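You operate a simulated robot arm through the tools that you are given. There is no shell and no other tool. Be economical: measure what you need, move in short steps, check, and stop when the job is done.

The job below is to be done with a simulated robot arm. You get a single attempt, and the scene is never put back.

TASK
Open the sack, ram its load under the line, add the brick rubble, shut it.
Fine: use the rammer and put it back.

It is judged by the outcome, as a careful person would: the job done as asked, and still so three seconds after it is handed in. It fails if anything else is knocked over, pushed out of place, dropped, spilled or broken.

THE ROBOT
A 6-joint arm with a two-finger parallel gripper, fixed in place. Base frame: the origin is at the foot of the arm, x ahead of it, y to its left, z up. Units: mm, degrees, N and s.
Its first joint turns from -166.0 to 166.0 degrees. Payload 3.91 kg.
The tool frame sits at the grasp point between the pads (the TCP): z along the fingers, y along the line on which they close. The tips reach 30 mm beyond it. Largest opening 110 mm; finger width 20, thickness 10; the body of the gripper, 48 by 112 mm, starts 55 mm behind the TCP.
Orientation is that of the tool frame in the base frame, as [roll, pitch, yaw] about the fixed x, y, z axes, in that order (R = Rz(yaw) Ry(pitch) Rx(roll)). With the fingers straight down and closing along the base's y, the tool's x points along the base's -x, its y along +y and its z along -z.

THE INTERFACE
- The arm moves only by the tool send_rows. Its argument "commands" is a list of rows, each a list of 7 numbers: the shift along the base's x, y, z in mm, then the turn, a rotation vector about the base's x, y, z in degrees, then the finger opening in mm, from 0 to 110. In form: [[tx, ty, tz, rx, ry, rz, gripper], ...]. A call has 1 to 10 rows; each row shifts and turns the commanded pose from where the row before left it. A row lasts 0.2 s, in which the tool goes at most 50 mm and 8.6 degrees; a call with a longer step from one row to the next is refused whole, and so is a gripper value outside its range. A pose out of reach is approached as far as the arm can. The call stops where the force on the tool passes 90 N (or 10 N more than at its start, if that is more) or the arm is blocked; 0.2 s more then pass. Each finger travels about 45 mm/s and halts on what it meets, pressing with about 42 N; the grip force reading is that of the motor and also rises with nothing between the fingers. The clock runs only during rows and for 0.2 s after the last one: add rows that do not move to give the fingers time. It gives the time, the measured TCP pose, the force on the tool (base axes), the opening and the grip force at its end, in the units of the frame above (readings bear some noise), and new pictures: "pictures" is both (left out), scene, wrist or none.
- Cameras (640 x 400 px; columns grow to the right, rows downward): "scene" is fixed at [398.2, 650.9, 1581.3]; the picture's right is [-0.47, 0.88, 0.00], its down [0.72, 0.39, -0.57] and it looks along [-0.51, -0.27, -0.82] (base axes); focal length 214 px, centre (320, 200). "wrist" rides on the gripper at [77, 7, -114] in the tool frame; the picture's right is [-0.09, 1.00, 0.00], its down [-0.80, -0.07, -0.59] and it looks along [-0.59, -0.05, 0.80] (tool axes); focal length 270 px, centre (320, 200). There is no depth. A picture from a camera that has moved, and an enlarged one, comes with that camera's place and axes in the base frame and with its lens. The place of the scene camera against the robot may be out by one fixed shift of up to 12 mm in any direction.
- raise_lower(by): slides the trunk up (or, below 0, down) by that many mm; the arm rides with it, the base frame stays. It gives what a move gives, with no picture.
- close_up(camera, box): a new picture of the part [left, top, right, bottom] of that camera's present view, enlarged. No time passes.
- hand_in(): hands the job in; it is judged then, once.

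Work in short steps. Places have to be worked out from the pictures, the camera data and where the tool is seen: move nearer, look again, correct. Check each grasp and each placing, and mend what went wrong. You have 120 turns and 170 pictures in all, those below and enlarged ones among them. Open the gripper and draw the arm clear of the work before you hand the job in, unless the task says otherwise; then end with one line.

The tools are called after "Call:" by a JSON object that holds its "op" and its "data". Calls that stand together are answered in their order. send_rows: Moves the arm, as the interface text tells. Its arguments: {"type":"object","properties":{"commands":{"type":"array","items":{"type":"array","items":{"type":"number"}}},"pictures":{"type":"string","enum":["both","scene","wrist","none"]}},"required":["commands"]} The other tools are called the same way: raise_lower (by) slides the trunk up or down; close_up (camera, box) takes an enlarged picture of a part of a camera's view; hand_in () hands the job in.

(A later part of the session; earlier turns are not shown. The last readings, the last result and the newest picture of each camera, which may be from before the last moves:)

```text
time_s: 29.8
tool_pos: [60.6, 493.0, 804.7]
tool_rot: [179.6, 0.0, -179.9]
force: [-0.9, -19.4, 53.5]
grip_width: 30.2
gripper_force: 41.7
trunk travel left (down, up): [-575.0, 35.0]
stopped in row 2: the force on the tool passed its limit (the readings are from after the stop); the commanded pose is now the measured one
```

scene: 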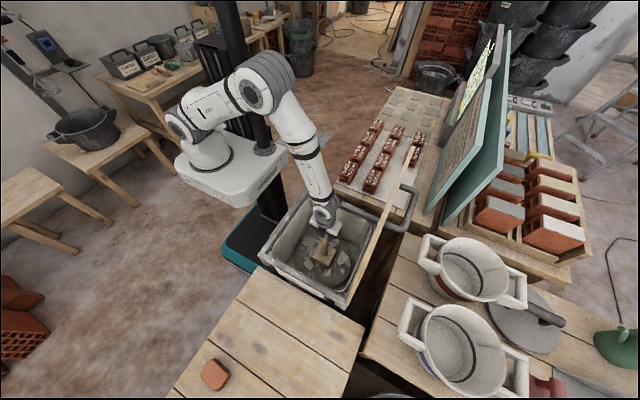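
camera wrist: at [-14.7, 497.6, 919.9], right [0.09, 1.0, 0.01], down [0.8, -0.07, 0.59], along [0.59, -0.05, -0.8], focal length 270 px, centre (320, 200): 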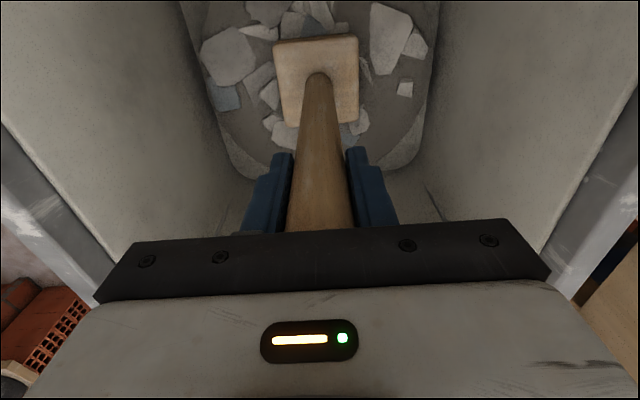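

It's now firm (load top about z≈549). I'll lift the rammer clear and look for the line.

Call:
{"op": "send_rows", "data": {"commands": [[0, 0, 10, 0, 0, 0, 15], [0, 0, 30, 0, 0, 0, 15], [0, 0, 45, 0, 0, 0, 15], [0, 0, 45, 0, 0, 0, 15], [0, 0, 45, 0, 0, 0, 15], [0, 0, 45, 0, 0, 0, 15], [0, 0, 45, 0, 0, 0, 15], [0, 0, 45, 0, 0, 0, 15], [0, 0, 20, 0, 0, 0, 15], [0, 0, 0, 0, 0, 0, 15]]}}

Call:
{"op": "close_up", "data": {"camera": "scene", "box": [250, 180, 400, 310]}}

Call:
{"op": "close_up", "data": {"camera": "wrist", "box": [160, 0, 480, 200]}}

```text
time_s: 32.0
tool_pos: [62.1, 495.5, 1131.7]
tool_rot: [179.6, 0.0, 179.9]
force: [-0.5, 0.8, -3.3]
grip_width: 29.8
gripper_force: 42.6
trunk travel left (down, up): [-575.0, 35.0]
camera wrist: at [-14.8, 502.0, 1246.3], right [0.09, 1.0, 0.01], down [0.8, -0.07, 0.59], along [0.59, -0.05, -0.8], focal length 270 px, centre (320, 200)
```

scene: 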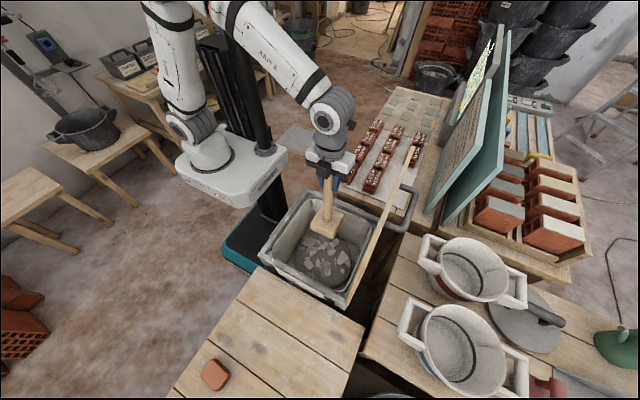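
wrist: 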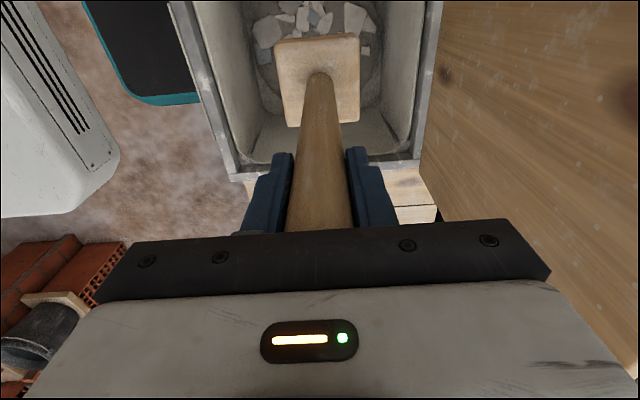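

```text
3.08 times, centred on (325, 245) of scene
camera zoom: at [398.2, 650.9, 1581.3], right [-0.47, 0.88, 0.0], down [0.72, 0.39, -0.57], along [-0.51, -0.27, -0.82], focal length 660 px, centre (305, 62)
```

zoom: 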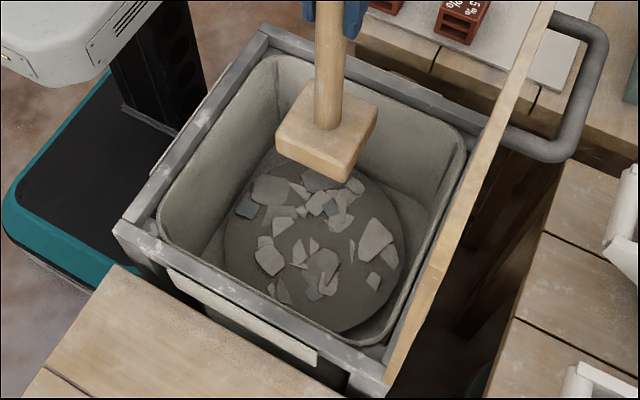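

```text
2.00 times, centred on (320, 100) of wrist
camera zoom: at [-14.8, 502.0, 1246.3], right [0.09, 1.0, 0.01], down [0.8, -0.07, 0.59], along [0.59, -0.05, -0.8], focal length 541 px, centre (320, 400)
```

zoom: 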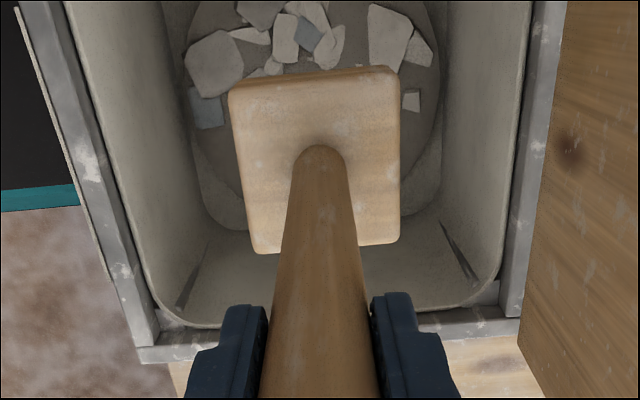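

I can't see the line yet. I'll enlarge the inner walls more tightly from both cameras.

Call:
{"op": "close_up", "data": {"camera": "scene", "box": [285, 195, 365, 245]}}

Call:
{"op": "close_up", "data": {"camera": "scene", "box": [275, 240, 375, 302]}}

Call:
{"op": "close_up", "data": {"camera": "wrist", "box": [190, 60, 290, 180]}}

Call:
{"op": "close_up", "data": {"camera": "wrist", "box": [350, 0, 450, 180]}}

```text
8.00 times, centred on (325, 220) of scene
camera zoom: at [398.2, 650.9, 1581.3], right [-0.47, 0.88, 0.0], down [0.72, 0.39, -0.57], along [-0.51, -0.27, -0.82], focal length 1716 px, centre (280, 40)
```

zoom: 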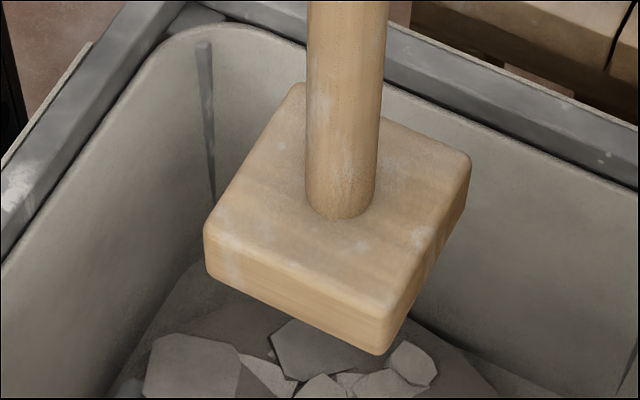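

```text
6.40 times, centred on (325, 271) of scene
camera zoom: at [398.2, 650.9, 1581.3], right [-0.47, 0.88, 0.0], down [0.72, 0.39, -0.57], along [-0.51, -0.27, -0.82], focal length 1373 px, centre (288, -254)
```

zoom: 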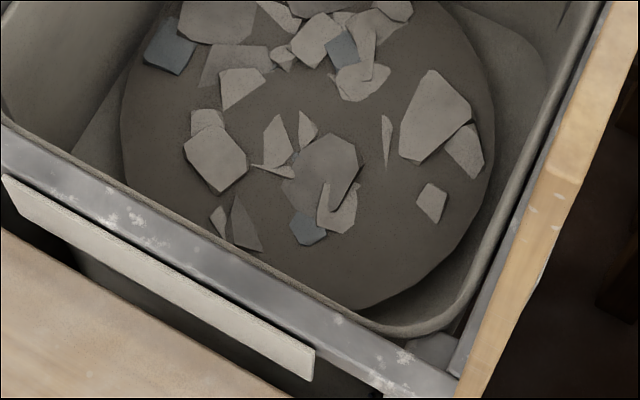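

```text
3.33 times, centred on (240, 120) of wrist
camera zoom: at [-14.8, 502.0, 1246.3], right [0.09, 1.0, 0.01], down [0.8, -0.07, 0.59], along [0.59, -0.05, -0.8], focal length 901 px, centre (587, 467)
```

zoom: 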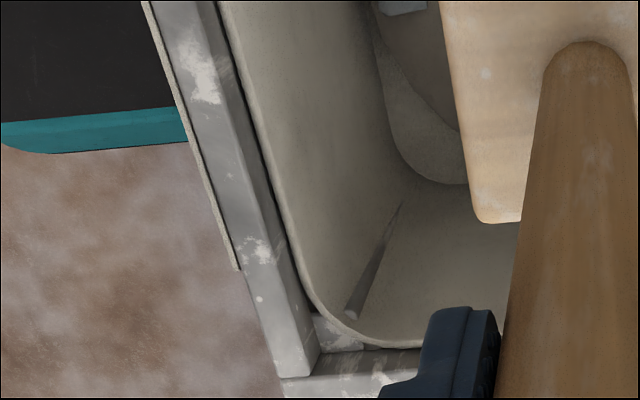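

```text
2.22 times, centred on (400, 90) of wrist
camera zoom: at [-14.8, 502.0, 1246.3], right [0.09, 1.0, 0.01], down [0.8, -0.07, 0.59], along [0.59, -0.05, -0.8], focal length 601 px, centre (142, 444)
```

zoom: 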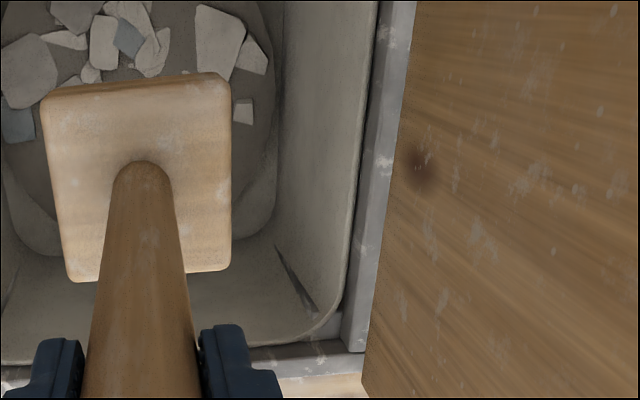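

The load dropped about 50 mm and stayed down. I'll swing the rammer toward its home side so the scene camera sees the whole interior.

Call:
{"op": "send_rows", "data": {"commands": [[45, 15, 0, 0, 0, 0, 15], [45, 15, 0, 0, 0, 0, 15], [45, 15, 0, 0, 0, 0, 15], [45, 15, 0, 0, 0, 0, 15], [45, 15, 0, 0, 0, 0, 15], [45, 15, 0, 0, 0, 0, 15], [38, 5, 0, 0, 0, 0, 15], [0, 0, 0, 0, 0, 0, 15]], "pictures": "none"}}

Call:
{"op": "close_up", "data": {"camera": "scene", "box": [255, 185, 395, 305]}}

Call:
{"op": "close_up", "data": {"camera": "scene", "box": [270, 190, 370, 252]}}

```text
time_s: 33.8
tool_pos: [370.2, 592.4, 1128.7]
tool_rot: [179.7, 0.0, -179.9]
force: [0.1, 0.2, -2.2]
grip_width: 29.9
gripper_force: 41.9
trunk travel left (down, up): [-575.0, 35.0]
```

```text
3.33 times, centred on (325, 245) of scene
camera zoom: at [398.2, 650.9, 1581.3], right [-0.47, 0.88, 0.0], down [0.72, 0.39, -0.57], along [-0.51, -0.27, -0.82], focal length 715 px, centre (303, 50)
```

zoom: 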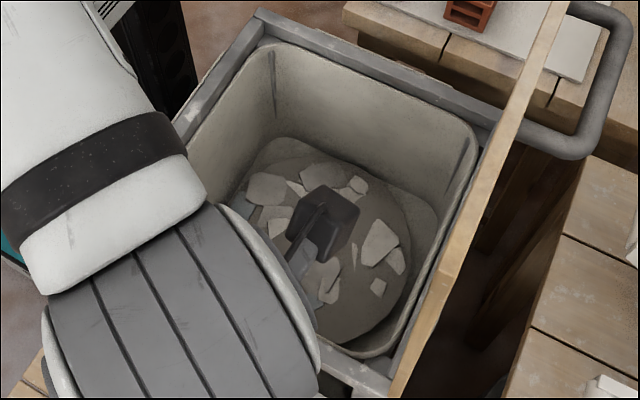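

```text
6.40 times, centred on (320, 221) of scene
camera zoom: at [398.2, 650.9, 1581.3], right [-0.47, 0.88, 0.0], down [0.72, 0.39, -0.57], along [-0.51, -0.27, -0.82], focal length 1373 px, centre (320, 66)
```

zoom: 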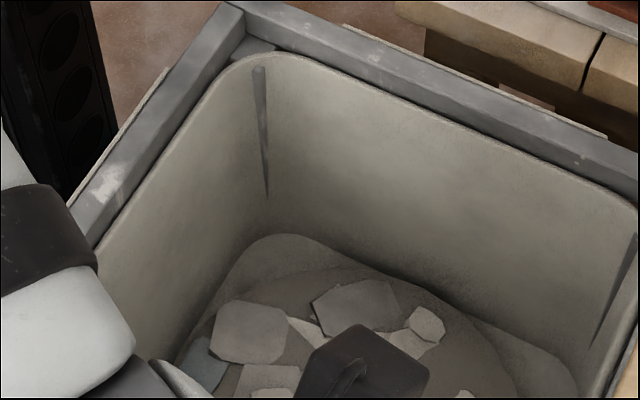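

I see no horizontal mark on the −x and −y walls. I'll look at the +x and +y walls with the wrist camera from the other side of the bin.

Call:
{"op": "send_rows", "data": {"commands": [[-45, -15, 0, 0, 0, 0, 15], [-45, -15, 0, 0, 0, 0, 15], [-45, -15, 0, 0, 0, 0, 15], [-45, -15, 0, 0, 0, 0, 15], [-45, -15, 0, 0, 0, 0, 15], [-45, -15, 0, 0, 0, 0, 15], [-45, -15, 0, 0, 0, 0, 15], [-45, -15, 0, 0, 0, 0, 15], [-40, -10, 0, 0, 0, 0, 15], [0, 0, 0, 0, 0, 0, 15]], "pictures": "none"}}

Call:
{"op": "close_up", "data": {"camera": "wrist", "box": [130, 0, 510, 238]}}

```text
time_s: 36.0
tool_pos: [-30.3, 460.8, 1129.6]
tool_rot: [179.6, -0.1, 180.0]
force: [0.6, 1.2, -3.2]
grip_width: 29.8
gripper_force: 42.0
trunk travel left (down, up): [-575.0, 35.0]
```

```text
1.68 times, centred on (320, 119) of wrist
camera zoom: at [-105.7, 466.7, 1245.1], right [0.09, 1.0, 0.01], down [0.8, -0.07, 0.59], along [0.59, -0.05, -0.8], focal length 454 px, centre (320, 336)
```

zoom: 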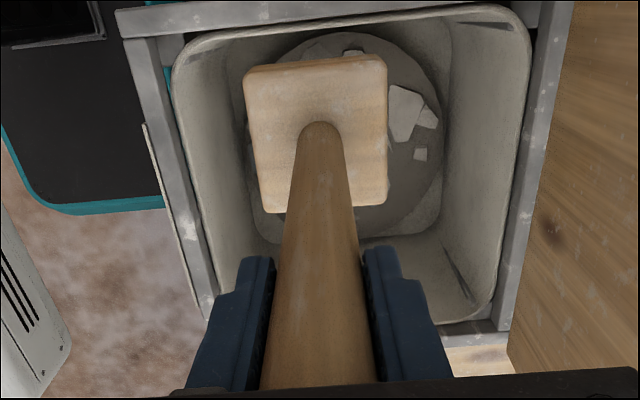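

There's no painted line on the walls I can see, only tapered corner seams that end at about z≈560. I'll ram once more, slowly and sustained, to get the load as low as it will go.

Call:
{"op": "send_rows", "data": {"commands": [[45, 16, -20, 0, 0, 0, 15], [48, 17, -20, 0.3, 0, 0, 15], [0, 0, -45, 0, 0, 0, 15], [0, 0, -45, 0, 0, 0, 15], [0, 0, -45, 0, 0, 0, 15], [0, 0, -45, 0, 0, 0, 15], [0, 0, -45, 0, 0, 0, 15], [0, 0, -30, 0, 0, 0, 15], [0, 0, -10, 0, 0, 0, 15], [0, 0, 0, 0, 0, 0, 15]], "pictures": "none"}}

Call:
{"op": "send_rows", "data": {"commands": [[0, 0, -5, 0, 0, 0, 15], [0, 0, -5, 0, 0, 0, 15], [0, 0, -3, 0, 0, 0, 15], [0, 0, -2, 0, 0, 0, 15], [0, 0, -2, 0, 0, 0, 15], [0, 0, -2, 0, 0, 0, 15], [0, 0, -2, 0, 0, 0, 15], [0, 0, -2, 0, 0, 0, 15], [0, 0, -2, 0, 0, 0, 15], [0, 0, 0, 0, 0, 0, 15]], "pictures": "wrist"}}

```text
refused: row 1 steps farther than a row can; nothing moved
```

```text
time_s: 38.2
tool_pos: [-30.7, 461.3, 1105.1]
tool_rot: [179.7, 0.0, 179.9]
force: [-0.2, 0.2, -3.5]
grip_width: 29.7
gripper_force: 42.2
trunk travel left (down, up): [-575.0, 35.0]
camera wrist: at [-106.4, 467.1, 1220.4], right [0.09, 1.0, 0.01], down [0.8, -0.07, 0.59], along [0.59, -0.05, -0.8], focal length 270 px, centre (320, 200)
```

wrist: 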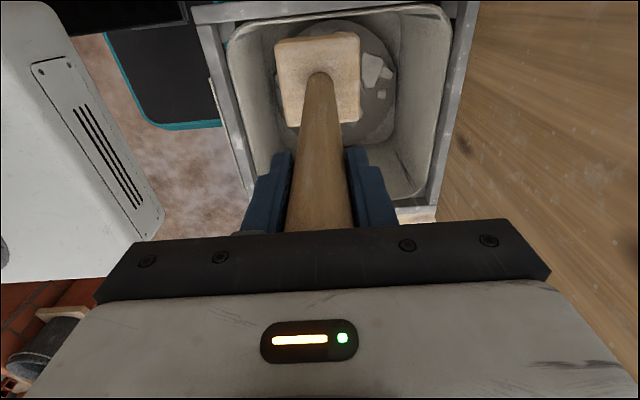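

The first call was refused, so only a harmless 25 mm lowering happened. I'll move to the centre and lower.

Call:
{"op": "send_rows", "data": {"commands": [[45, 15, 0, 0, 0, 0, 15], [46, 16, 0, 0.3, 0, 0, 15], [0, 0, -45, 0, 0, 0, 15], [0, 0, -45, 0, 0, 0, 15], [0, 0, -45, 0, 0, 0, 15], [0, 0, -45, 0, 0, 0, 15], [0, 0, -45, 0, 0, 0, 15], [0, 0, -45, 0, 0, 0, 15], [0, 0, -10, 0, 0, 0, 15], [0, 0, 0, 0, 0, 0, 15]], "pictures": "none"}}

```text
time_s: 40.4
tool_pos: [62.8, 492.3, 823.5]
tool_rot: [179.4, 0.1, 180.0]
force: [-0.1, 0.8, -2.6]
grip_width: 29.6
gripper_force: 42.2
trunk travel left (down, up): [-575.0, 35.0]
```

Call:
{"op": "send_rows", "data": {"commands": [[0, 0, -4, -0.6, 0, 0, 15], [0, 0, -4, 0, 0, 0, 15], [0, 0, -3, 0, 0, 0, 15], [0, 0, -3, 0, 0, 0, 15], [0, 0, -2, 0, 0, 0, 15], [0, 0, -2, 0, 0, 0, 15], [0, 0, -2, 0, 0, 0, 15], [0, 0, -2, 0, 0, 0, 15], [0, 0, -2, 0, 0, 0, 15], [0, 0, 0, 0, 0, 0, 15]], "pictures": "wrist"}}

```text
time_s: 42.6
tool_pos: [60.2, 492.9, 804.5]
tool_rot: [179.6, 0.0, -179.9]
force: [3.0, -0.7, 48.3]
grip_width: 29.9
gripper_force: 42.3
trunk travel left (down, up): [-575.0, 35.0]
camera wrist: at [-15.2, 497.8, 920.2], right [0.09, 1.0, 0.01], down [0.8, -0.07, 0.59], along [0.59, -0.05, -0.8], focal length 270 px, centre (320, 200)
```

wrist: 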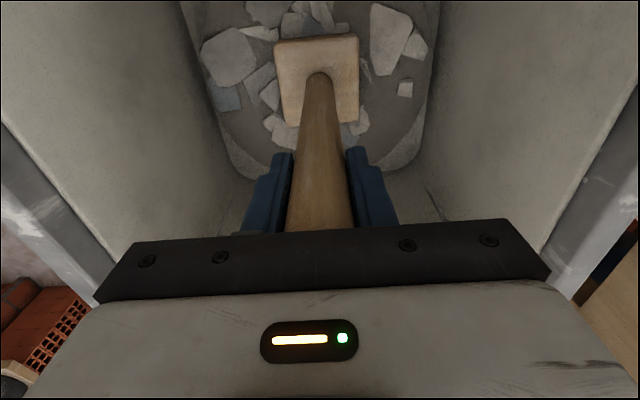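

It's firm at 804.5 with 48 N. I'll add a few slow millimetres, up to about 85 N, to see if it creeps.

Call:
{"op": "send_rows", "data": {"commands": [[0, 0, -1, 0, 0, 0, 15], [0, 0, -1, 0, 0, 0, 15], [0, 0, -1, 0, 0, 0, 15], [0, 0, -0.5, 0, 0, 0, 15], [0, 0, 0, 0, 0, 0, 15], [0, 0, 0, 0, 0, 0, 15], [0, 0, 0, 0, 0, 0, 15]], "pictures": "none"}}

```text
time_s: 44.2
tool_pos: [61.0, 493.2, 804.1]
tool_rot: [179.2, -0.1, -180.0]
force: [4.3, 0.7, 88.6]
grip_width: 30.3
gripper_force: 42.4
trunk travel left (down, up): [-575.0, 35.0]
```

It's a hard stop even at about 88 N, so the load is fully rammed. I'll lift out and take the rammer home.

Call:
{"op": "send_rows", "data": {"commands": [[0, 0, 15, 0, 0, 0, 15], [0, 0, 45, 0, 0, 0, 15], [0, 0, 45, -0.4, 0, 0, 15], [0, 0, 45, -0.4, 0, 0, 15], [0, 0, 45, 0, 0, 0, 15], [0, 0, 45, 0, 0, 0, 15], [0, 0, 45, 0, 0, 0, 15], [0, 0, 45, 0, 0, 0, 15], [0, 0, 0, 0, 0, 0, 15]], "pictures": "scene"}}

Call:
{"op": "send_rows", "data": {"commands": [[45, 15, 0, 0, 0, 0, 15], [45, 15, 0, 0, 0, 0, 15], [45, 15, 0, 0, 0, 0, 15], [45, 15, 0, 0, 0, 0, 15], [45, 15, 0, 0, 0, 0, 15], [45, 15, 0, 0, 0, 0, 15], [38, 6, 0, 0, 0, 0, 15], [0, 0, 0, 0, 0, 0, 15]], "pictures": "both"}}

```text
time_s: 46.2
tool_pos: [62.6, 492.5, 1127.8]
tool_rot: [-179.1, -0.1, 179.9]
force: [0.8, -0.1, -3.0]
grip_width: 30.0
gripper_force: 42.0
trunk travel left (down, up): [-575.0, 35.0]
```

scene: 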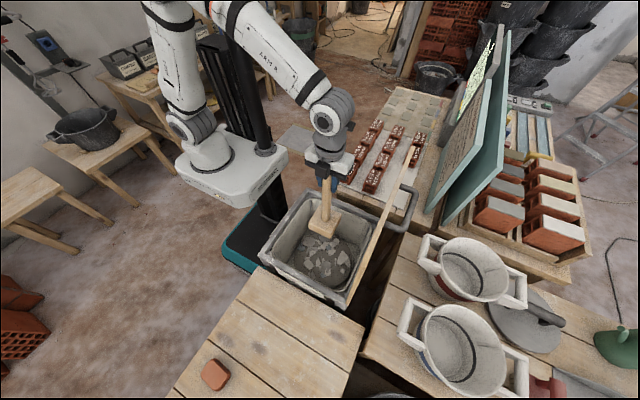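

```text
time_s: 48.0
tool_pos: [369.1, 589.2, 1126.4]
tool_rot: [-179.2, -0.1, -179.9]
force: [-0.8, -0.4, -3.6]
grip_width: 29.9
gripper_force: 42.0
trunk travel left (down, up): [-575.0, 35.0]
camera wrist: at [293.4, 596.8, 1242.7], right [0.09, 1.0, -0.01], down [0.8, -0.06, 0.6], along [0.59, -0.06, -0.8], focal length 270 px, centre (320, 200)
```

scene: 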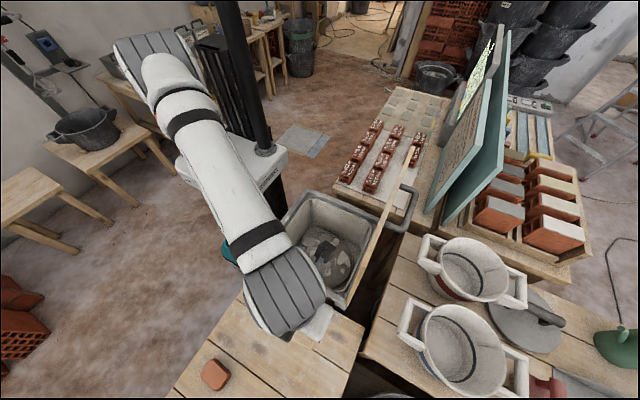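
wrist: 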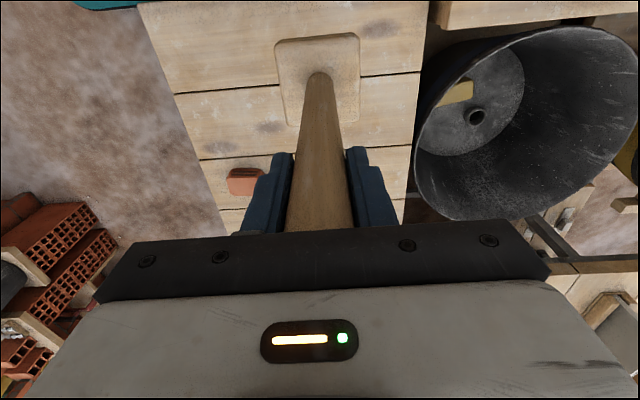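

The rammer is above home. I'll straighten the tool and lower it to about z 980, then feel for the table.

Call:
{"op": "send_rows", "data": {"commands": [[1, 1, -40, 0.8, 0, 0, 15], [0, 0, -40, 0, 0, 0, 15], [0, 0, -40, 0, 0, 0, 15], [0, 0, -22, 0, 0, 0, 15], [0, 0, -3, 0, 0, 0, 15], [0, 0, -2, 0, 0, 0, 15], [0, 0, -2, 0, 0, 0, 15], [0, 0, 0, 0, 0, 0, 15]]}}

```text
time_s: 49.8
tool_pos: [368.7, 589.9, 978.5]
tool_rot: [180.0, 0.0, -180.0]
force: [0.5, -0.8, -2.7]
grip_width: 30.0
gripper_force: 42.3
trunk travel left (down, up): [-575.0, 35.0]
camera wrist: at [294.1, 596.2, 1094.1], right [0.09, 1.0, 0.0], down [0.8, -0.07, 0.59], along [0.59, -0.05, -0.8], focal length 270 px, centre (320, 200)
```

scene: 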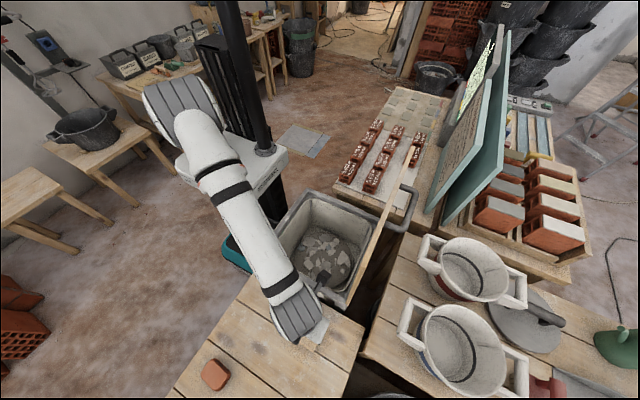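
wrist: 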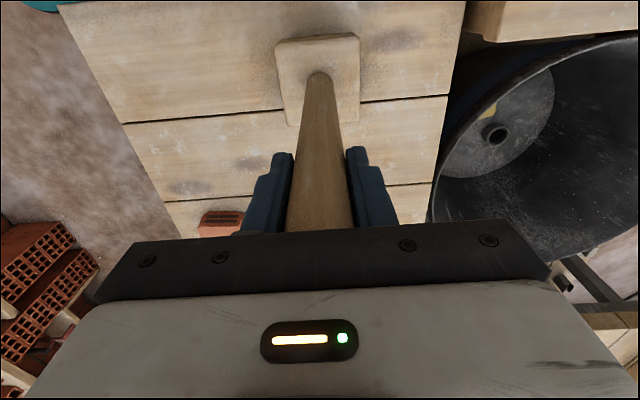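

It isn't touching yet. I'll feel down in 1.5 mm steps.

Call:
{"op": "send_rows", "data": {"commands": [[1, 0, -1.5, 0, 0, 0, 15], [0, 0, -1.5, 0, 0, 0, 15], [0, 0, -1, 0, 0, 0, 15], [0, 0, 0, 0, 0, 0, 15]], "pictures": "none"}}

```text
time_s: 50.8
tool_pos: [370.1, 589.9, 973.8]
tool_rot: [180.0, 0.0, -179.9]
force: [-0.8, 0.2, -4.0]
grip_width: 29.8
gripper_force: 42.5
trunk travel left (down, up): [-575.0, 35.0]
```

Call:
{"op": "send_rows", "data": {"commands": [[0, 0, -1.5, 0, 0, 0, 15], [0, 0, -1.5, 0, 0, 0, 15], [0, 0, -1.5, 0, 0, 0, 15], [0, 0, 0, 0, 0, 0, 15]], "pictures": "none"}}

```text
time_s: 51.8
tool_pos: [371.6, 590.0, 969.3]
tool_rot: [-180.0, 0.1, -179.9]
force: [-0.3, 0.1, -3.4]
grip_width: 29.9
gripper_force: 42.2
trunk travel left (down, up): [-575.0, 35.0]
```

Call:
{"op": "send_rows", "data": {"commands": [[-1, 0, -2, 0, 0, 0, 15], [0, 0, -2, 0, 0, 0, 15], [0, 0, -2, 0, 0, 0, 15], [0, 0, 0, 0, 0, 0, 15]], "pictures": "wrist"}}

```text
time_s: 52.8
tool_pos: [370.8, 589.7, 965.1]
tool_rot: [179.9, 0.0, 180.0]
force: [-0.1, -1.8, 6.3]
grip_width: 30.0
gripper_force: 42.3
trunk travel left (down, up): [-575.0, 35.0]
camera wrist: at [293.8, 596.0, 1080.5], right [0.09, 1.0, 0.0], down [0.8, -0.07, 0.59], along [0.59, -0.05, -0.8], focal length 270 px, centre (320, 200)
```

wrist: 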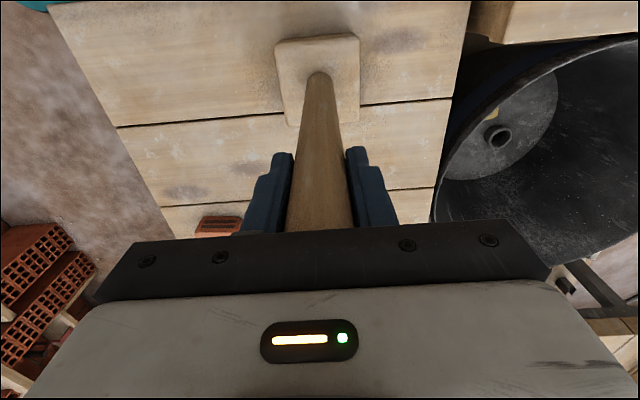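

The table is felt at z≈966, so the post slid about 10 mm in the grip while ramming. I'll release the rammer, rise, then inspect the load unobstructed.

Call:
{"op": "send_rows", "data": {"commands": [[0, 0, 1, 0, 0, 0, 30], [0, 0, 0, 0, 0, 0, 60], [0, 0, 0, 0, 0, 0, 70], [0, 0, 0, 0, 0, 0, 80], [0, 0, 30, 0, 0, 0, 80], [0, 0, 45, 0, 0, 0, 80], [0, 0, 45, 0, 0, 0, 80], [0, 0, 20, 0, 0, 0, 80], [0, 0, 0, 0, 0, 0, 80]]}}

```text
time_s: 54.8
tool_pos: [370.3, 590.5, 1106.7]
tool_rot: [179.9, 0.1, -180.0]
force: [0.8, 0.3, -0.5]
grip_width: 79.7
gripper_force: 0.0
trunk travel left (down, up): [-575.0, 35.0]
camera wrist: at [293.7, 596.1, 1221.6], right [0.09, 1.0, 0.0], down [0.8, -0.07, 0.59], along [0.59, -0.05, -0.8], focal length 270 px, centre (320, 200)
```

scene: 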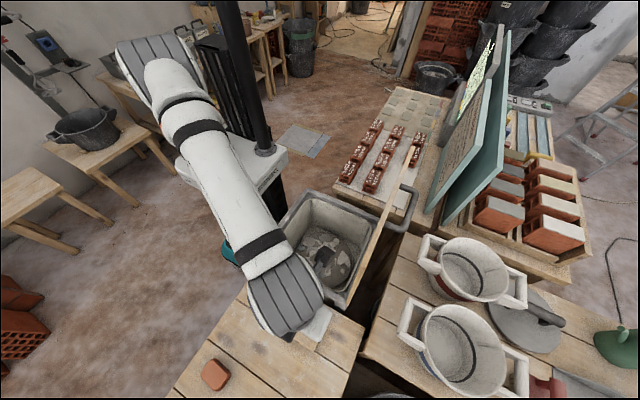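
wrist: 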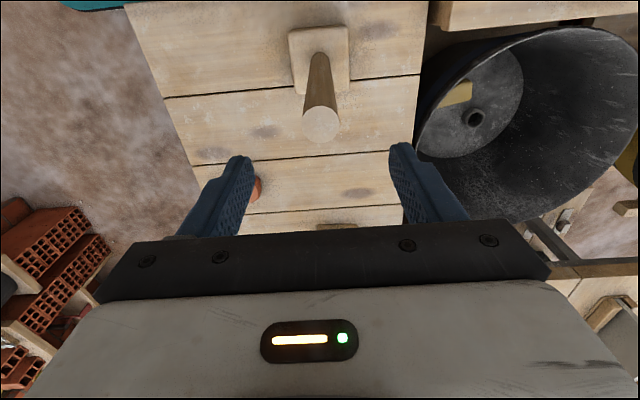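

The rammer stands upright at home. I'll go over the bin and tilt the camera straight down for an unobstructed look.

Call:
{"op": "send_rows", "data": {"commands": [[-45, -15, 5, 0, 0, 0, 80], [-45, -15, 5, 0, 0, 0, 80], [-45, -15, 5, 0, 4, 0, 80], [-45, -15, 5, 0, 7, 0, 80], [-45, -15, 5, 0, 7, 0, 80], [-45, -15, 5, 0, 7, 0, 80], [-20, -10, 5, 0, 7, 0, 80], [0, 0, 0, 0, 0, 0, 80]]}}

Call:
{"op": "close_up", "data": {"camera": "scene", "box": [250, 180, 400, 310]}}

```text
time_s: 56.6
tool_pos: [78.9, 489.6, 1140.3]
tool_rot: [179.9, -32.0, 180.0]
force: [-0.1, 0.5, -0.7]
grip_width: 79.8
gripper_force: 0.1
trunk travel left (down, up): [-575.0, 35.0]
camera wrist: at [75.3, 496.2, 1278.4], right [0.07, 1.0, -0.05], down [0.99, -0.07, 0.08], along [0.08, -0.05, -1.0], focal length 270 px, centre (320, 200)
```

scene: 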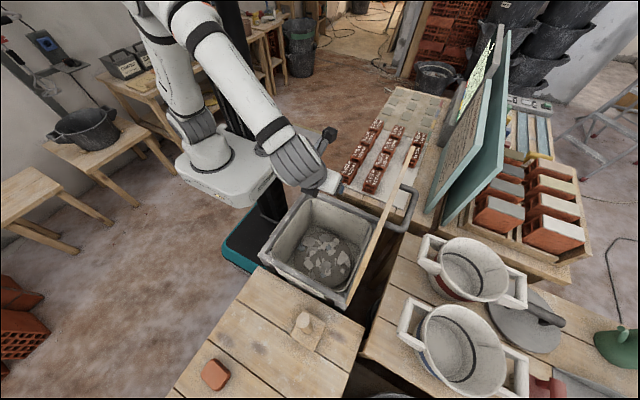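
wrist: 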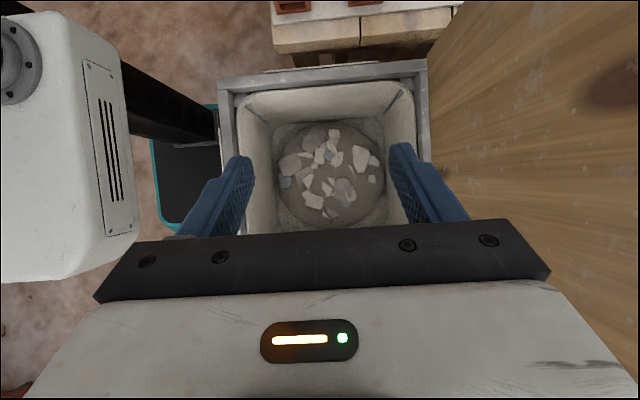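

```text
3.08 times, centred on (325, 245) of scene
camera zoom: at [398.2, 650.9, 1581.3], right [-0.47, 0.88, 0.0], down [0.72, 0.39, -0.57], along [-0.51, -0.27, -0.82], focal length 660 px, centre (305, 62)
```

zoom: 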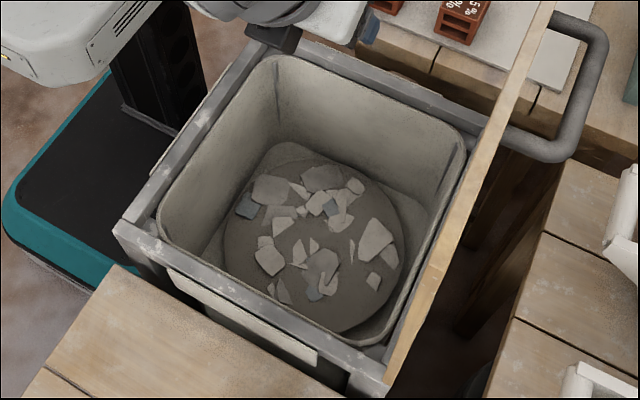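

Call:
{"op": "close_up", "data": {"camera": "wrist", "box": [210, 50, 440, 235]}}

```text
2.16 times, centred on (325, 142) of wrist
camera zoom: at [75.3, 496.2, 1278.4], right [0.07, 1.0, -0.05], down [0.99, -0.07, 0.08], along [0.08, -0.05, -1.0], focal length 584 px, centre (309, 324)
```

zoom: 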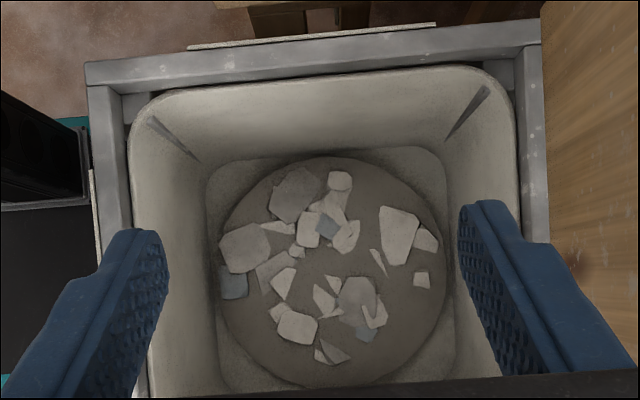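

The load top is now at z≈560. That's below the ends of the four corner marks at about z≈597, where it started above them at about 610, and it's at a hard stop. Next I'll straighten the tool and travel high to above the brick piece near (600,400).

Call:
{"op": "send_rows", "data": {"commands": [[48, -8, 0, 0, -6.4, 0, 80], [48, -8, 0, 0, -6.4, 0, 80], [48, -8, 0, 0, -6.4, 0, 80], [48, -8, 0, 0, -6.4, 0, 80], [48, -8, 0, 0, -6.4, 0, 80], [48, -8, 0, 0, 0, 0, 80], [48, -8, 0, 0, 0, 0, 80], [48, -8, 0, 0, 0, 0, 80], [48, -8, 0, 0, 0, 0, 80], [0, 0, 0, 0, 0, 0, 80]], "pictures": "wrist"}}

```text
time_s: 58.8
tool_pos: [512.1, 418.9, 1141.3]
tool_rot: [-179.9, 0.1, -179.9]
force: [-0.4, -0.2, 0.2]
grip_width: 80.0
gripper_force: 0.3
trunk travel left (down, up): [-575.0, 35.0]
camera wrist: at [434.9, 424.2, 1256.8], right [0.09, 1.0, 0.0], down [0.8, -0.07, 0.59], along [0.59, -0.05, -0.8], focal length 270 px, centre (320, 200)
```

wrist: 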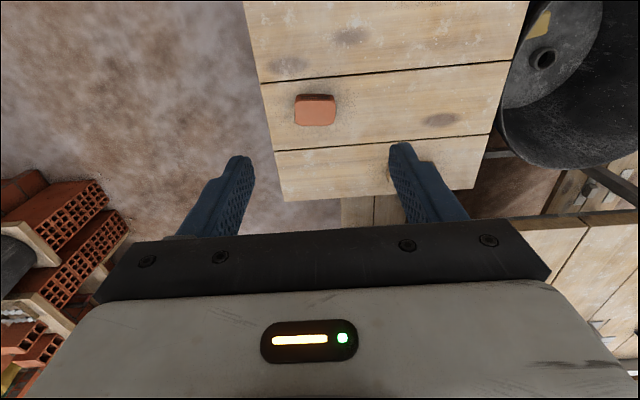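

The brick is near (600,401), about 75 mm long in y. I'll lower over it with the fingers wide.

Call:
{"op": "send_rows", "data": {"commands": [[40, -8, -25, 0, 0, 0, 110], [35, -7, -35, 0, 0, 0, 110], [13, -3, -45, 0, 0, 0, 110], [0, 0, -45, 0, 0, 0, 110], [0, 0, -45, 0, 0, 0, 110], [0, 0, -45, 0, 0, 0, 110], [0, 0, 0, 0, 0, 0, 110]], "pictures": "wrist"}}

```text
time_s: 60.4
tool_pos: [600.5, 399.6, 900.5]
tool_rot: [179.9, 0.1, 180.0]
force: [-0.1, -0.8, -0.5]
grip_width: 110.1
gripper_force: 0.1
trunk travel left (down, up): [-575.0, 35.0]
camera wrist: at [525.0, 406.4, 1016.4], right [0.09, 1.0, 0.0], down [0.8, -0.07, 0.59], along [0.59, -0.05, -0.8], focal length 270 px, centre (320, 200)
```

wrist: 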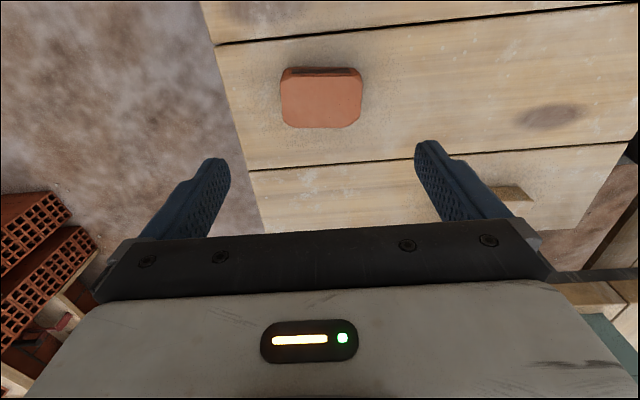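

The brick is centred near (604,401). I'll lower to just above the table with the fingers on either side.

Call:
{"op": "send_rows", "data": {"commands": [[4, 1, -45, 0, 0, 0, 110], [0, 0, -45, 0, 0, 0, 110], [0, 0, -30, 0, 0, 0, 110], [0, 0, -15, 0, 0, 0, 110], [0, 0, 0, 0, 0, 0, 110]], "pictures": "wrist"}}

```text
time_s: 61.6
tool_pos: [603.8, 400.9, 765.9]
tool_rot: [180.0, -0.1, -180.0]
force: [-0.7, 0.2, -0.1]
grip_width: 110.0
gripper_force: 0.0
trunk travel left (down, up): [-575.0, 35.0]
camera wrist: at [528.1, 407.2, 881.2], right [0.09, 1.0, 0.0], down [0.8, -0.07, 0.59], along [0.59, -0.05, -0.8], focal length 270 px, centre (320, 200)
```

wrist: 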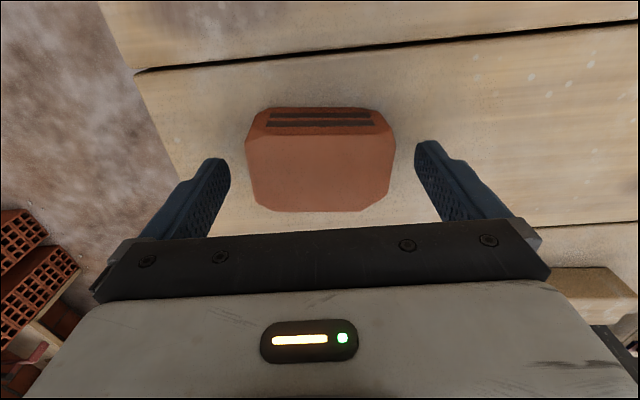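

The fingers straddle it. I'll lower 11 mm more and close.

Call:
{"op": "send_rows", "data": {"commands": [[0, 0, -11, 0, 0, 0, 110], [0, 0, 0, 0, 0, 0, 90], [0, 0, 0, 0, 0, 0, 60], [0, 0, 0, 0, 0, 0, 60], [0, 0, 0, 0, 0, 0, 60], [0, 0, 0, 0, 0, 0, 60]], "pictures": "none"}}

Call:
{"op": "send_rows", "data": {"commands": [[0, 0, 10, 0, 0, 0, 60], [0, 0, 30, 0, 0, 0, 60], [0, 0, 30, 0, 0, 0, 60], [0, 0, 0, 0, 0, 0, 60]], "pictures": "wrist"}}

```text
time_s: 63.0
tool_pos: [603.4, 401.0, 754.2]
tool_rot: [179.9, -0.1, 180.0]
force: [0.0, -0.1, 0.3]
grip_width: 76.3
gripper_force: 41.8
trunk travel left (down, up): [-575.0, 35.0]
```

```text
time_s: 64.0
tool_pos: [605.6, 401.3, 825.3]
tool_rot: [-179.9, 0.0, -179.9]
force: [0.4, -0.4, -1.8]
grip_width: 76.3
gripper_force: 41.8
trunk travel left (down, up): [-575.0, 35.0]
camera wrist: at [529.4, 407.4, 939.7], right [0.09, 1.0, 0.0], down [0.8, -0.07, 0.59], along [0.59, -0.05, -0.8], focal length 270 px, centre (320, 200)
```

wrist: 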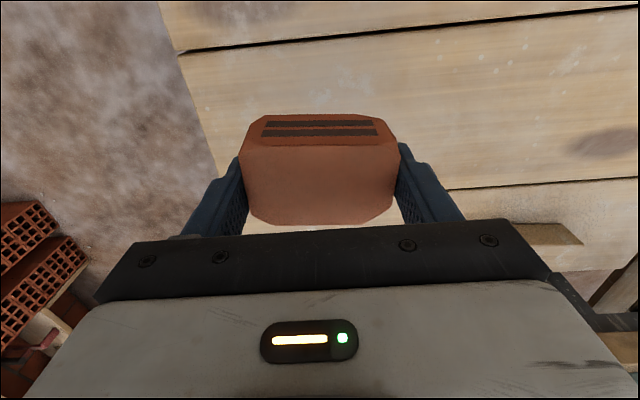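

The brick is held. I'll raise it and carry it to above the bin, keeping clear of the rammer.

Call:
{"op": "send_rows", "data": {"commands": [[0, 0, 45, 0, 0, 0, 60], [0, 0, 45, 0, 0, 0, 60], [0, 0, 45, 0, 0, 0, 60], [0, 0, 45, 0, 0, 0, 60], [-45, 4, 0, 0, 0, 0, 60], [-48, 4, 0, 0, 0, 0, 60], [-48, 4, 0, 0, 0, 0, 60], [-48, 4, 0, 0, 0, 0, 60], [-48, 4, 0, 0, 0, 0, 60], [-48, 5, 0, 0, 0, 0, 60]], "pictures": "none"}}

Call:
{"op": "send_rows", "data": {"commands": [[-48, 13, 0, 0, 0, 0, 60], [-48, 13, 0, 0, 0, 0, 60], [-48, 13, 0, 0, 0, 0, 60], [-48, 13, 0, 0, 0, 0, 60], [-48, 13, 0, 0, 0, 0, 60], [-16, 2, 0, 0, 0, 0, 60], [0, 0, 0, 0, 0, 0, 60]]}}

```text
time_s: 66.2
tool_pos: [317.1, 427.6, 1003.9]
tool_rot: [-179.9, 0.0, -180.0]
force: [0.8, -0.1, -2.1]
grip_width: 76.0
gripper_force: 41.9
trunk travel left (down, up): [-575.0, 35.0]
```

```text
time_s: 67.8
tool_pos: [61.1, 493.3, 1004.0]
tool_rot: [180.0, 0.0, -180.0]
force: [-0.4, 0.7, -2.5]
grip_width: 76.1
gripper_force: 42.0
trunk travel left (down, up): [-575.0, 35.0]
camera wrist: at [-14.2, 499.4, 1119.4], right [0.09, 1.0, 0.0], down [0.8, -0.07, 0.59], along [0.59, -0.05, -0.8], focal length 270 px, centre (320, 200)
```

scene: 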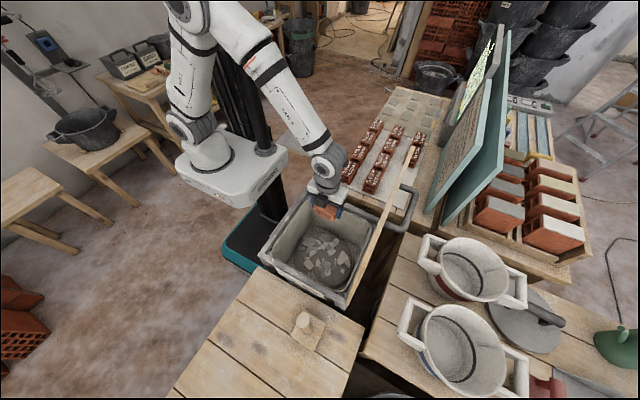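
wrist: 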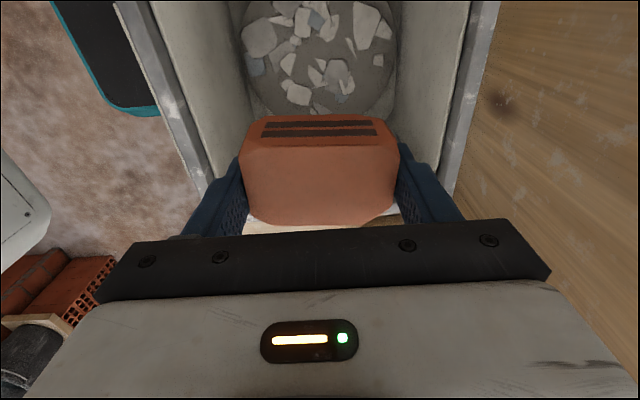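

I'll lower the brick into the bin in steps, checking the arm's clearance from the rim.

Call:
{"op": "send_rows", "data": {"commands": [[0, 0, -45, 0, 0, 0, 60], [0, 0, -45, 0, 0, 0, 60], [0, 0, -45, 0, 0, 0, 60], [0, 0, -45, 0, 0, 0, 60], [0, 0, -45, 0, 0, 0, 60], [0, 0, -45, 0, 0, 0, 60], [0, 0, 0, 0, 0, 0, 60]]}}

Call:
{"op": "close_up", "data": {"camera": "scene", "box": [220, 110, 400, 310]}}

```text
time_s: 69.4
tool_pos: [62.4, 491.5, 730.8]
tool_rot: [179.9, 0.0, -180.0]
force: [0.2, 0.3, -1.9]
grip_width: 76.0
gripper_force: 41.6
trunk travel left (down, up): [-575.0, 35.0]
camera wrist: at [-13.5, 498.4, 848.3], right [0.09, 1.0, 0.0], down [0.8, -0.07, 0.59], along [0.59, -0.05, -0.8], focal length 270 px, centre (320, 200)
```

scene: 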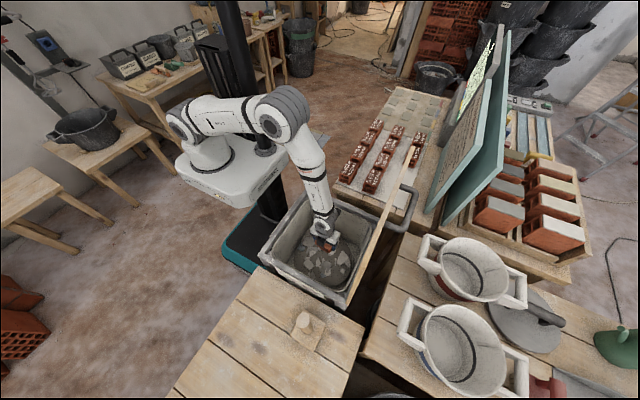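
wrist: 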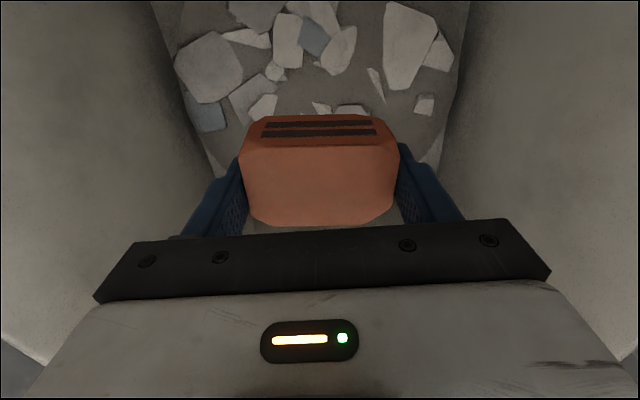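

```text
2.00 times, centred on (310, 210) of scene
camera zoom: at [398.2, 650.9, 1581.3], right [-0.47, 0.88, 0.0], down [0.72, 0.39, -0.57], along [-0.51, -0.27, -0.82], focal length 429 px, centre (340, 180)
```

zoom: 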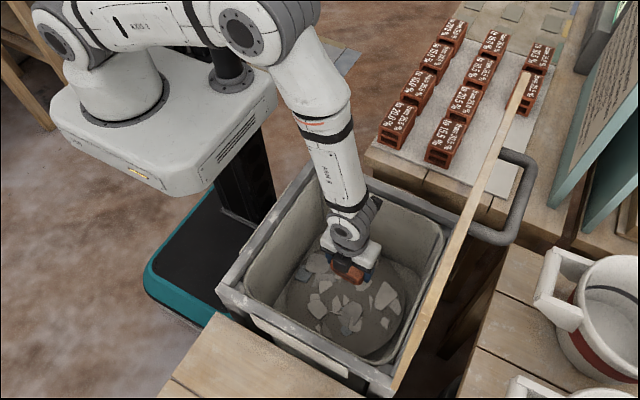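

The forearm is steep with good clearance. I'll continue down gently to just above the load.

Call:
{"op": "send_rows", "data": {"commands": [[0, 0, -30, 0, 0, 0, 60], [0, 0, -30, 0, 0, 0, 60], [0, 0, -25, 0, 0, 0, 60], [0, 0, -15, 0, 0, 0, 60], [0, 0, -10, 0, 0, 0, 60], [0, 0, 0, 0, 0, 0, 60]]}}

```text
time_s: 70.8
tool_pos: [63.1, 491.9, 622.3]
tool_rot: [-179.9, -0.1, -180.0]
force: [-0.2, -0.5, -1.2]
grip_width: 75.8
gripper_force: 41.9
trunk travel left (down, up): [-575.0, 35.0]
camera wrist: at [-12.7, 498.8, 739.0], right [0.09, 1.0, 0.0], down [0.8, -0.07, 0.59], along [0.59, -0.05, -0.8], focal length 270 px, centre (320, 200)
```

scene: 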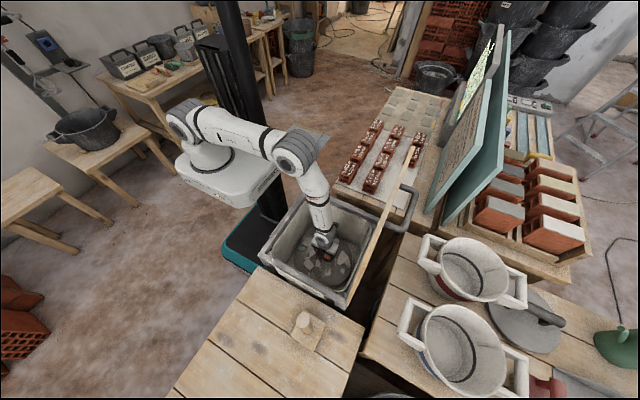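
wrist: 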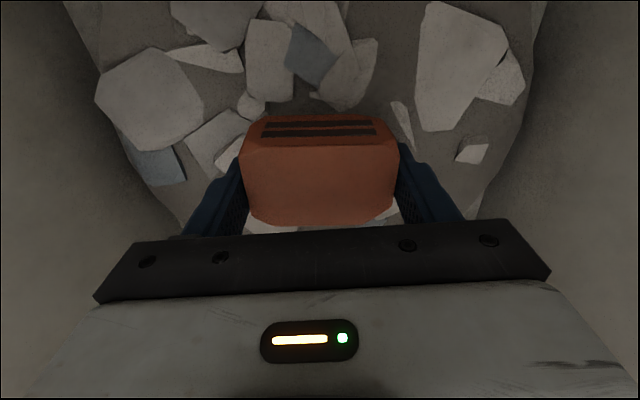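

Call:
{"op": "send_rows", "data": {"commands": [[0, 0, -6, 0, 0, 0, 60], [0, 0, -6, 0, 0, 0, 60], [0, 0, -5, 0, 0, 0, 60], [0, 0, -4, 0, 0, 0, 60], [0, 0, 0, 0, 0, 0, 60]], "pictures": "none"}}

```text
time_s: 72.0
tool_pos: [63.6, 492.5, 602.4]
tool_rot: [179.9, -0.1, 179.9]
force: [0.8, 0.2, -1.5]
grip_width: 76.0
gripper_force: 41.9
trunk travel left (down, up): [-575.0, 35.0]
```

There's no contact yet (brick bottom ≈568), so I'll keep feeling down.

Call:
{"op": "send_rows", "data": {"commands": [[0, 0, -3, 0, 0, 0, 60], [0, 0, -3, 0, 0, 0, 60], [0, 0, -3, 0, 0, 0, 60], [0, 0, -2, 0, 0, 0, 60], [0, 0, 0, 0, 0, 0, 60]], "pictures": "wrist"}}

```text
time_s: 73.2
tool_pos: [61.8, 492.6, 593.7]
tool_rot: [179.7, 0.0, 180.0]
force: [-1.3, -3.4, 26.9]
grip_width: 75.8
gripper_force: 42.5
trunk travel left (down, up): [-575.0, 35.0]
camera wrist: at [-13.1, 498.6, 709.6], right [0.09, 1.0, 0.0], down [0.8, -0.07, 0.59], along [0.59, -0.05, -0.8], focal length 270 px, centre (320, 200)
```

wrist: 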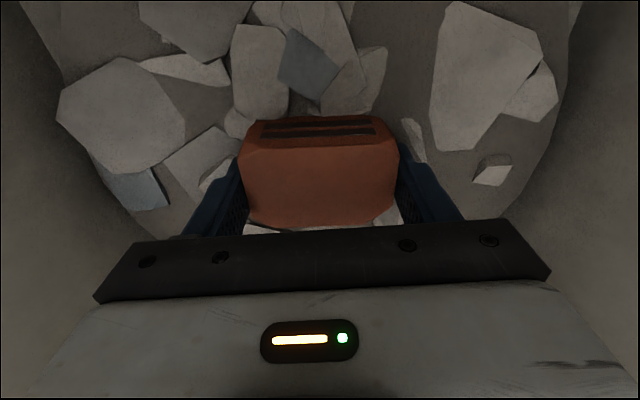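

The brick is down on the load (27 N). I'll ease off, open and back out.

Call:
{"op": "send_rows", "data": {"commands": [[0, 0, 3, 0, 0, 0, 70], [0, 0, 0, 0, 0, 0, 100], [0, 0, 0, 0, 0, 0, 100], [0, 0, 0, 0, 0, 0, 100], [0, 0, 20, 0, 0, 0, 100], [0, 0, 40, 0, 0, 0, 100], [0, 0, 45, 0, 0, 0, 100], [0, 0, 45, 0, 0, 0, 100], [0, 0, 0, 0, 0, 0, 100]], "pictures": "wrist"}}

```text
time_s: 75.2
tool_pos: [63.2, 492.3, 746.0]
tool_rot: [180.0, 0.1, -179.9]
force: [-0.3, 0.2, 0.8]
grip_width: 100.3
gripper_force: 0.1
trunk travel left (down, up): [-575.0, 35.0]
camera wrist: at [-13.3, 498.8, 861.8], right [0.09, 1.0, 0.0], down [0.8, -0.07, 0.59], along [0.59, -0.05, -0.8], focal length 270 px, centre (320, 200)
```

wrist: 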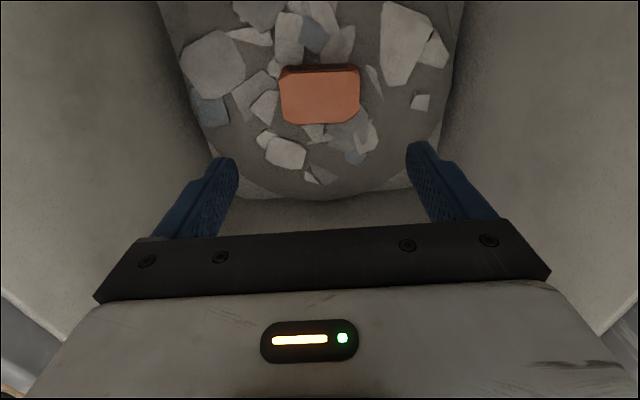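

The brick lies on the load. I'll rise out and return above the lid's bar the way I left it.

Call:
{"op": "send_rows", "data": {"commands": [[0, 0, 49, 0, 0, 0, 100], [0, 0, 49, 0, 0, 0, 100], [0, 0, 49, 0, 0, 0, 100], [0, 0, 49, 0, 0, 0, 80], [0, 0, 49, 0, 0, 0, 60], [0, 0, 49, 0, 0, 0, 50], [0, 0, 49, 0, 0, 0, 40], [0, 0, 49, 0, 0, 0, 36], [0, 0, 49, 0, 0, 0, 36], [0, 0, 27, 0, 0, 0, 36]], "pictures": "none"}}

Call:
{"op": "send_rows", "data": {"commands": [[8, 44, 0, 0, 0, 0, 36], [8, 44, 0, 0, 0, 0, 36], [7, 44, 0, 0, 0, 0, 36], [0, 44, 0, 0, 0, 0, 36], [0, 44, 0, 0, 0, 0, 36], [0, 2, 0, 0, 0, 0, 36], [0, 0, 0, 0, 0, 0, 36]]}}

```text
time_s: 77.4
tool_pos: [63.1, 491.3, 1213.3]
tool_rot: [180.0, 0.0, -180.0]
force: [0.5, 0.3, -0.2]
grip_width: 36.0
gripper_force: 0.1
trunk travel left (down, up): [-575.0, 35.0]
```

```text
time_s: 79.0
tool_pos: [87.2, 714.1, 1212.1]
tool_rot: [-180.0, 0.1, -180.0]
force: [0.3, 0.3, -0.8]
grip_width: 36.0
gripper_force: 0.1
trunk travel left (down, up): [-575.0, 35.0]
camera wrist: at [10.6, 720.4, 1327.6], right [0.09, 1.0, 0.0], down [0.8, -0.07, 0.59], along [0.59, -0.05, -0.8], focal length 270 px, centre (320, 200)
```

scene: 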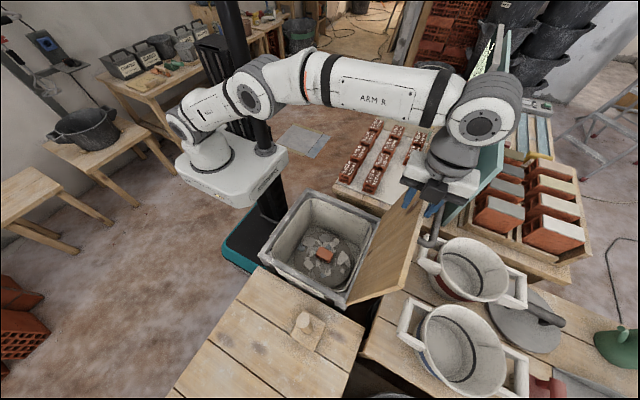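
wrist: 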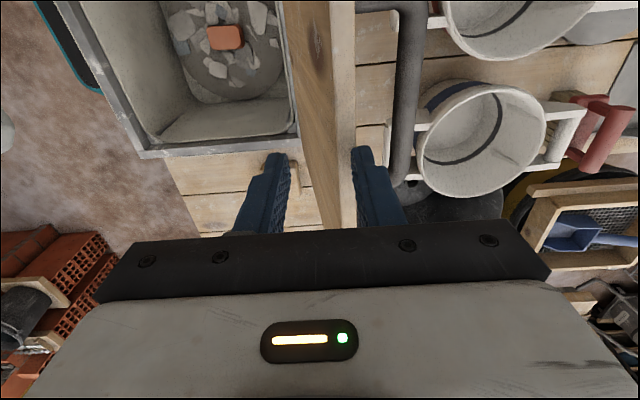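

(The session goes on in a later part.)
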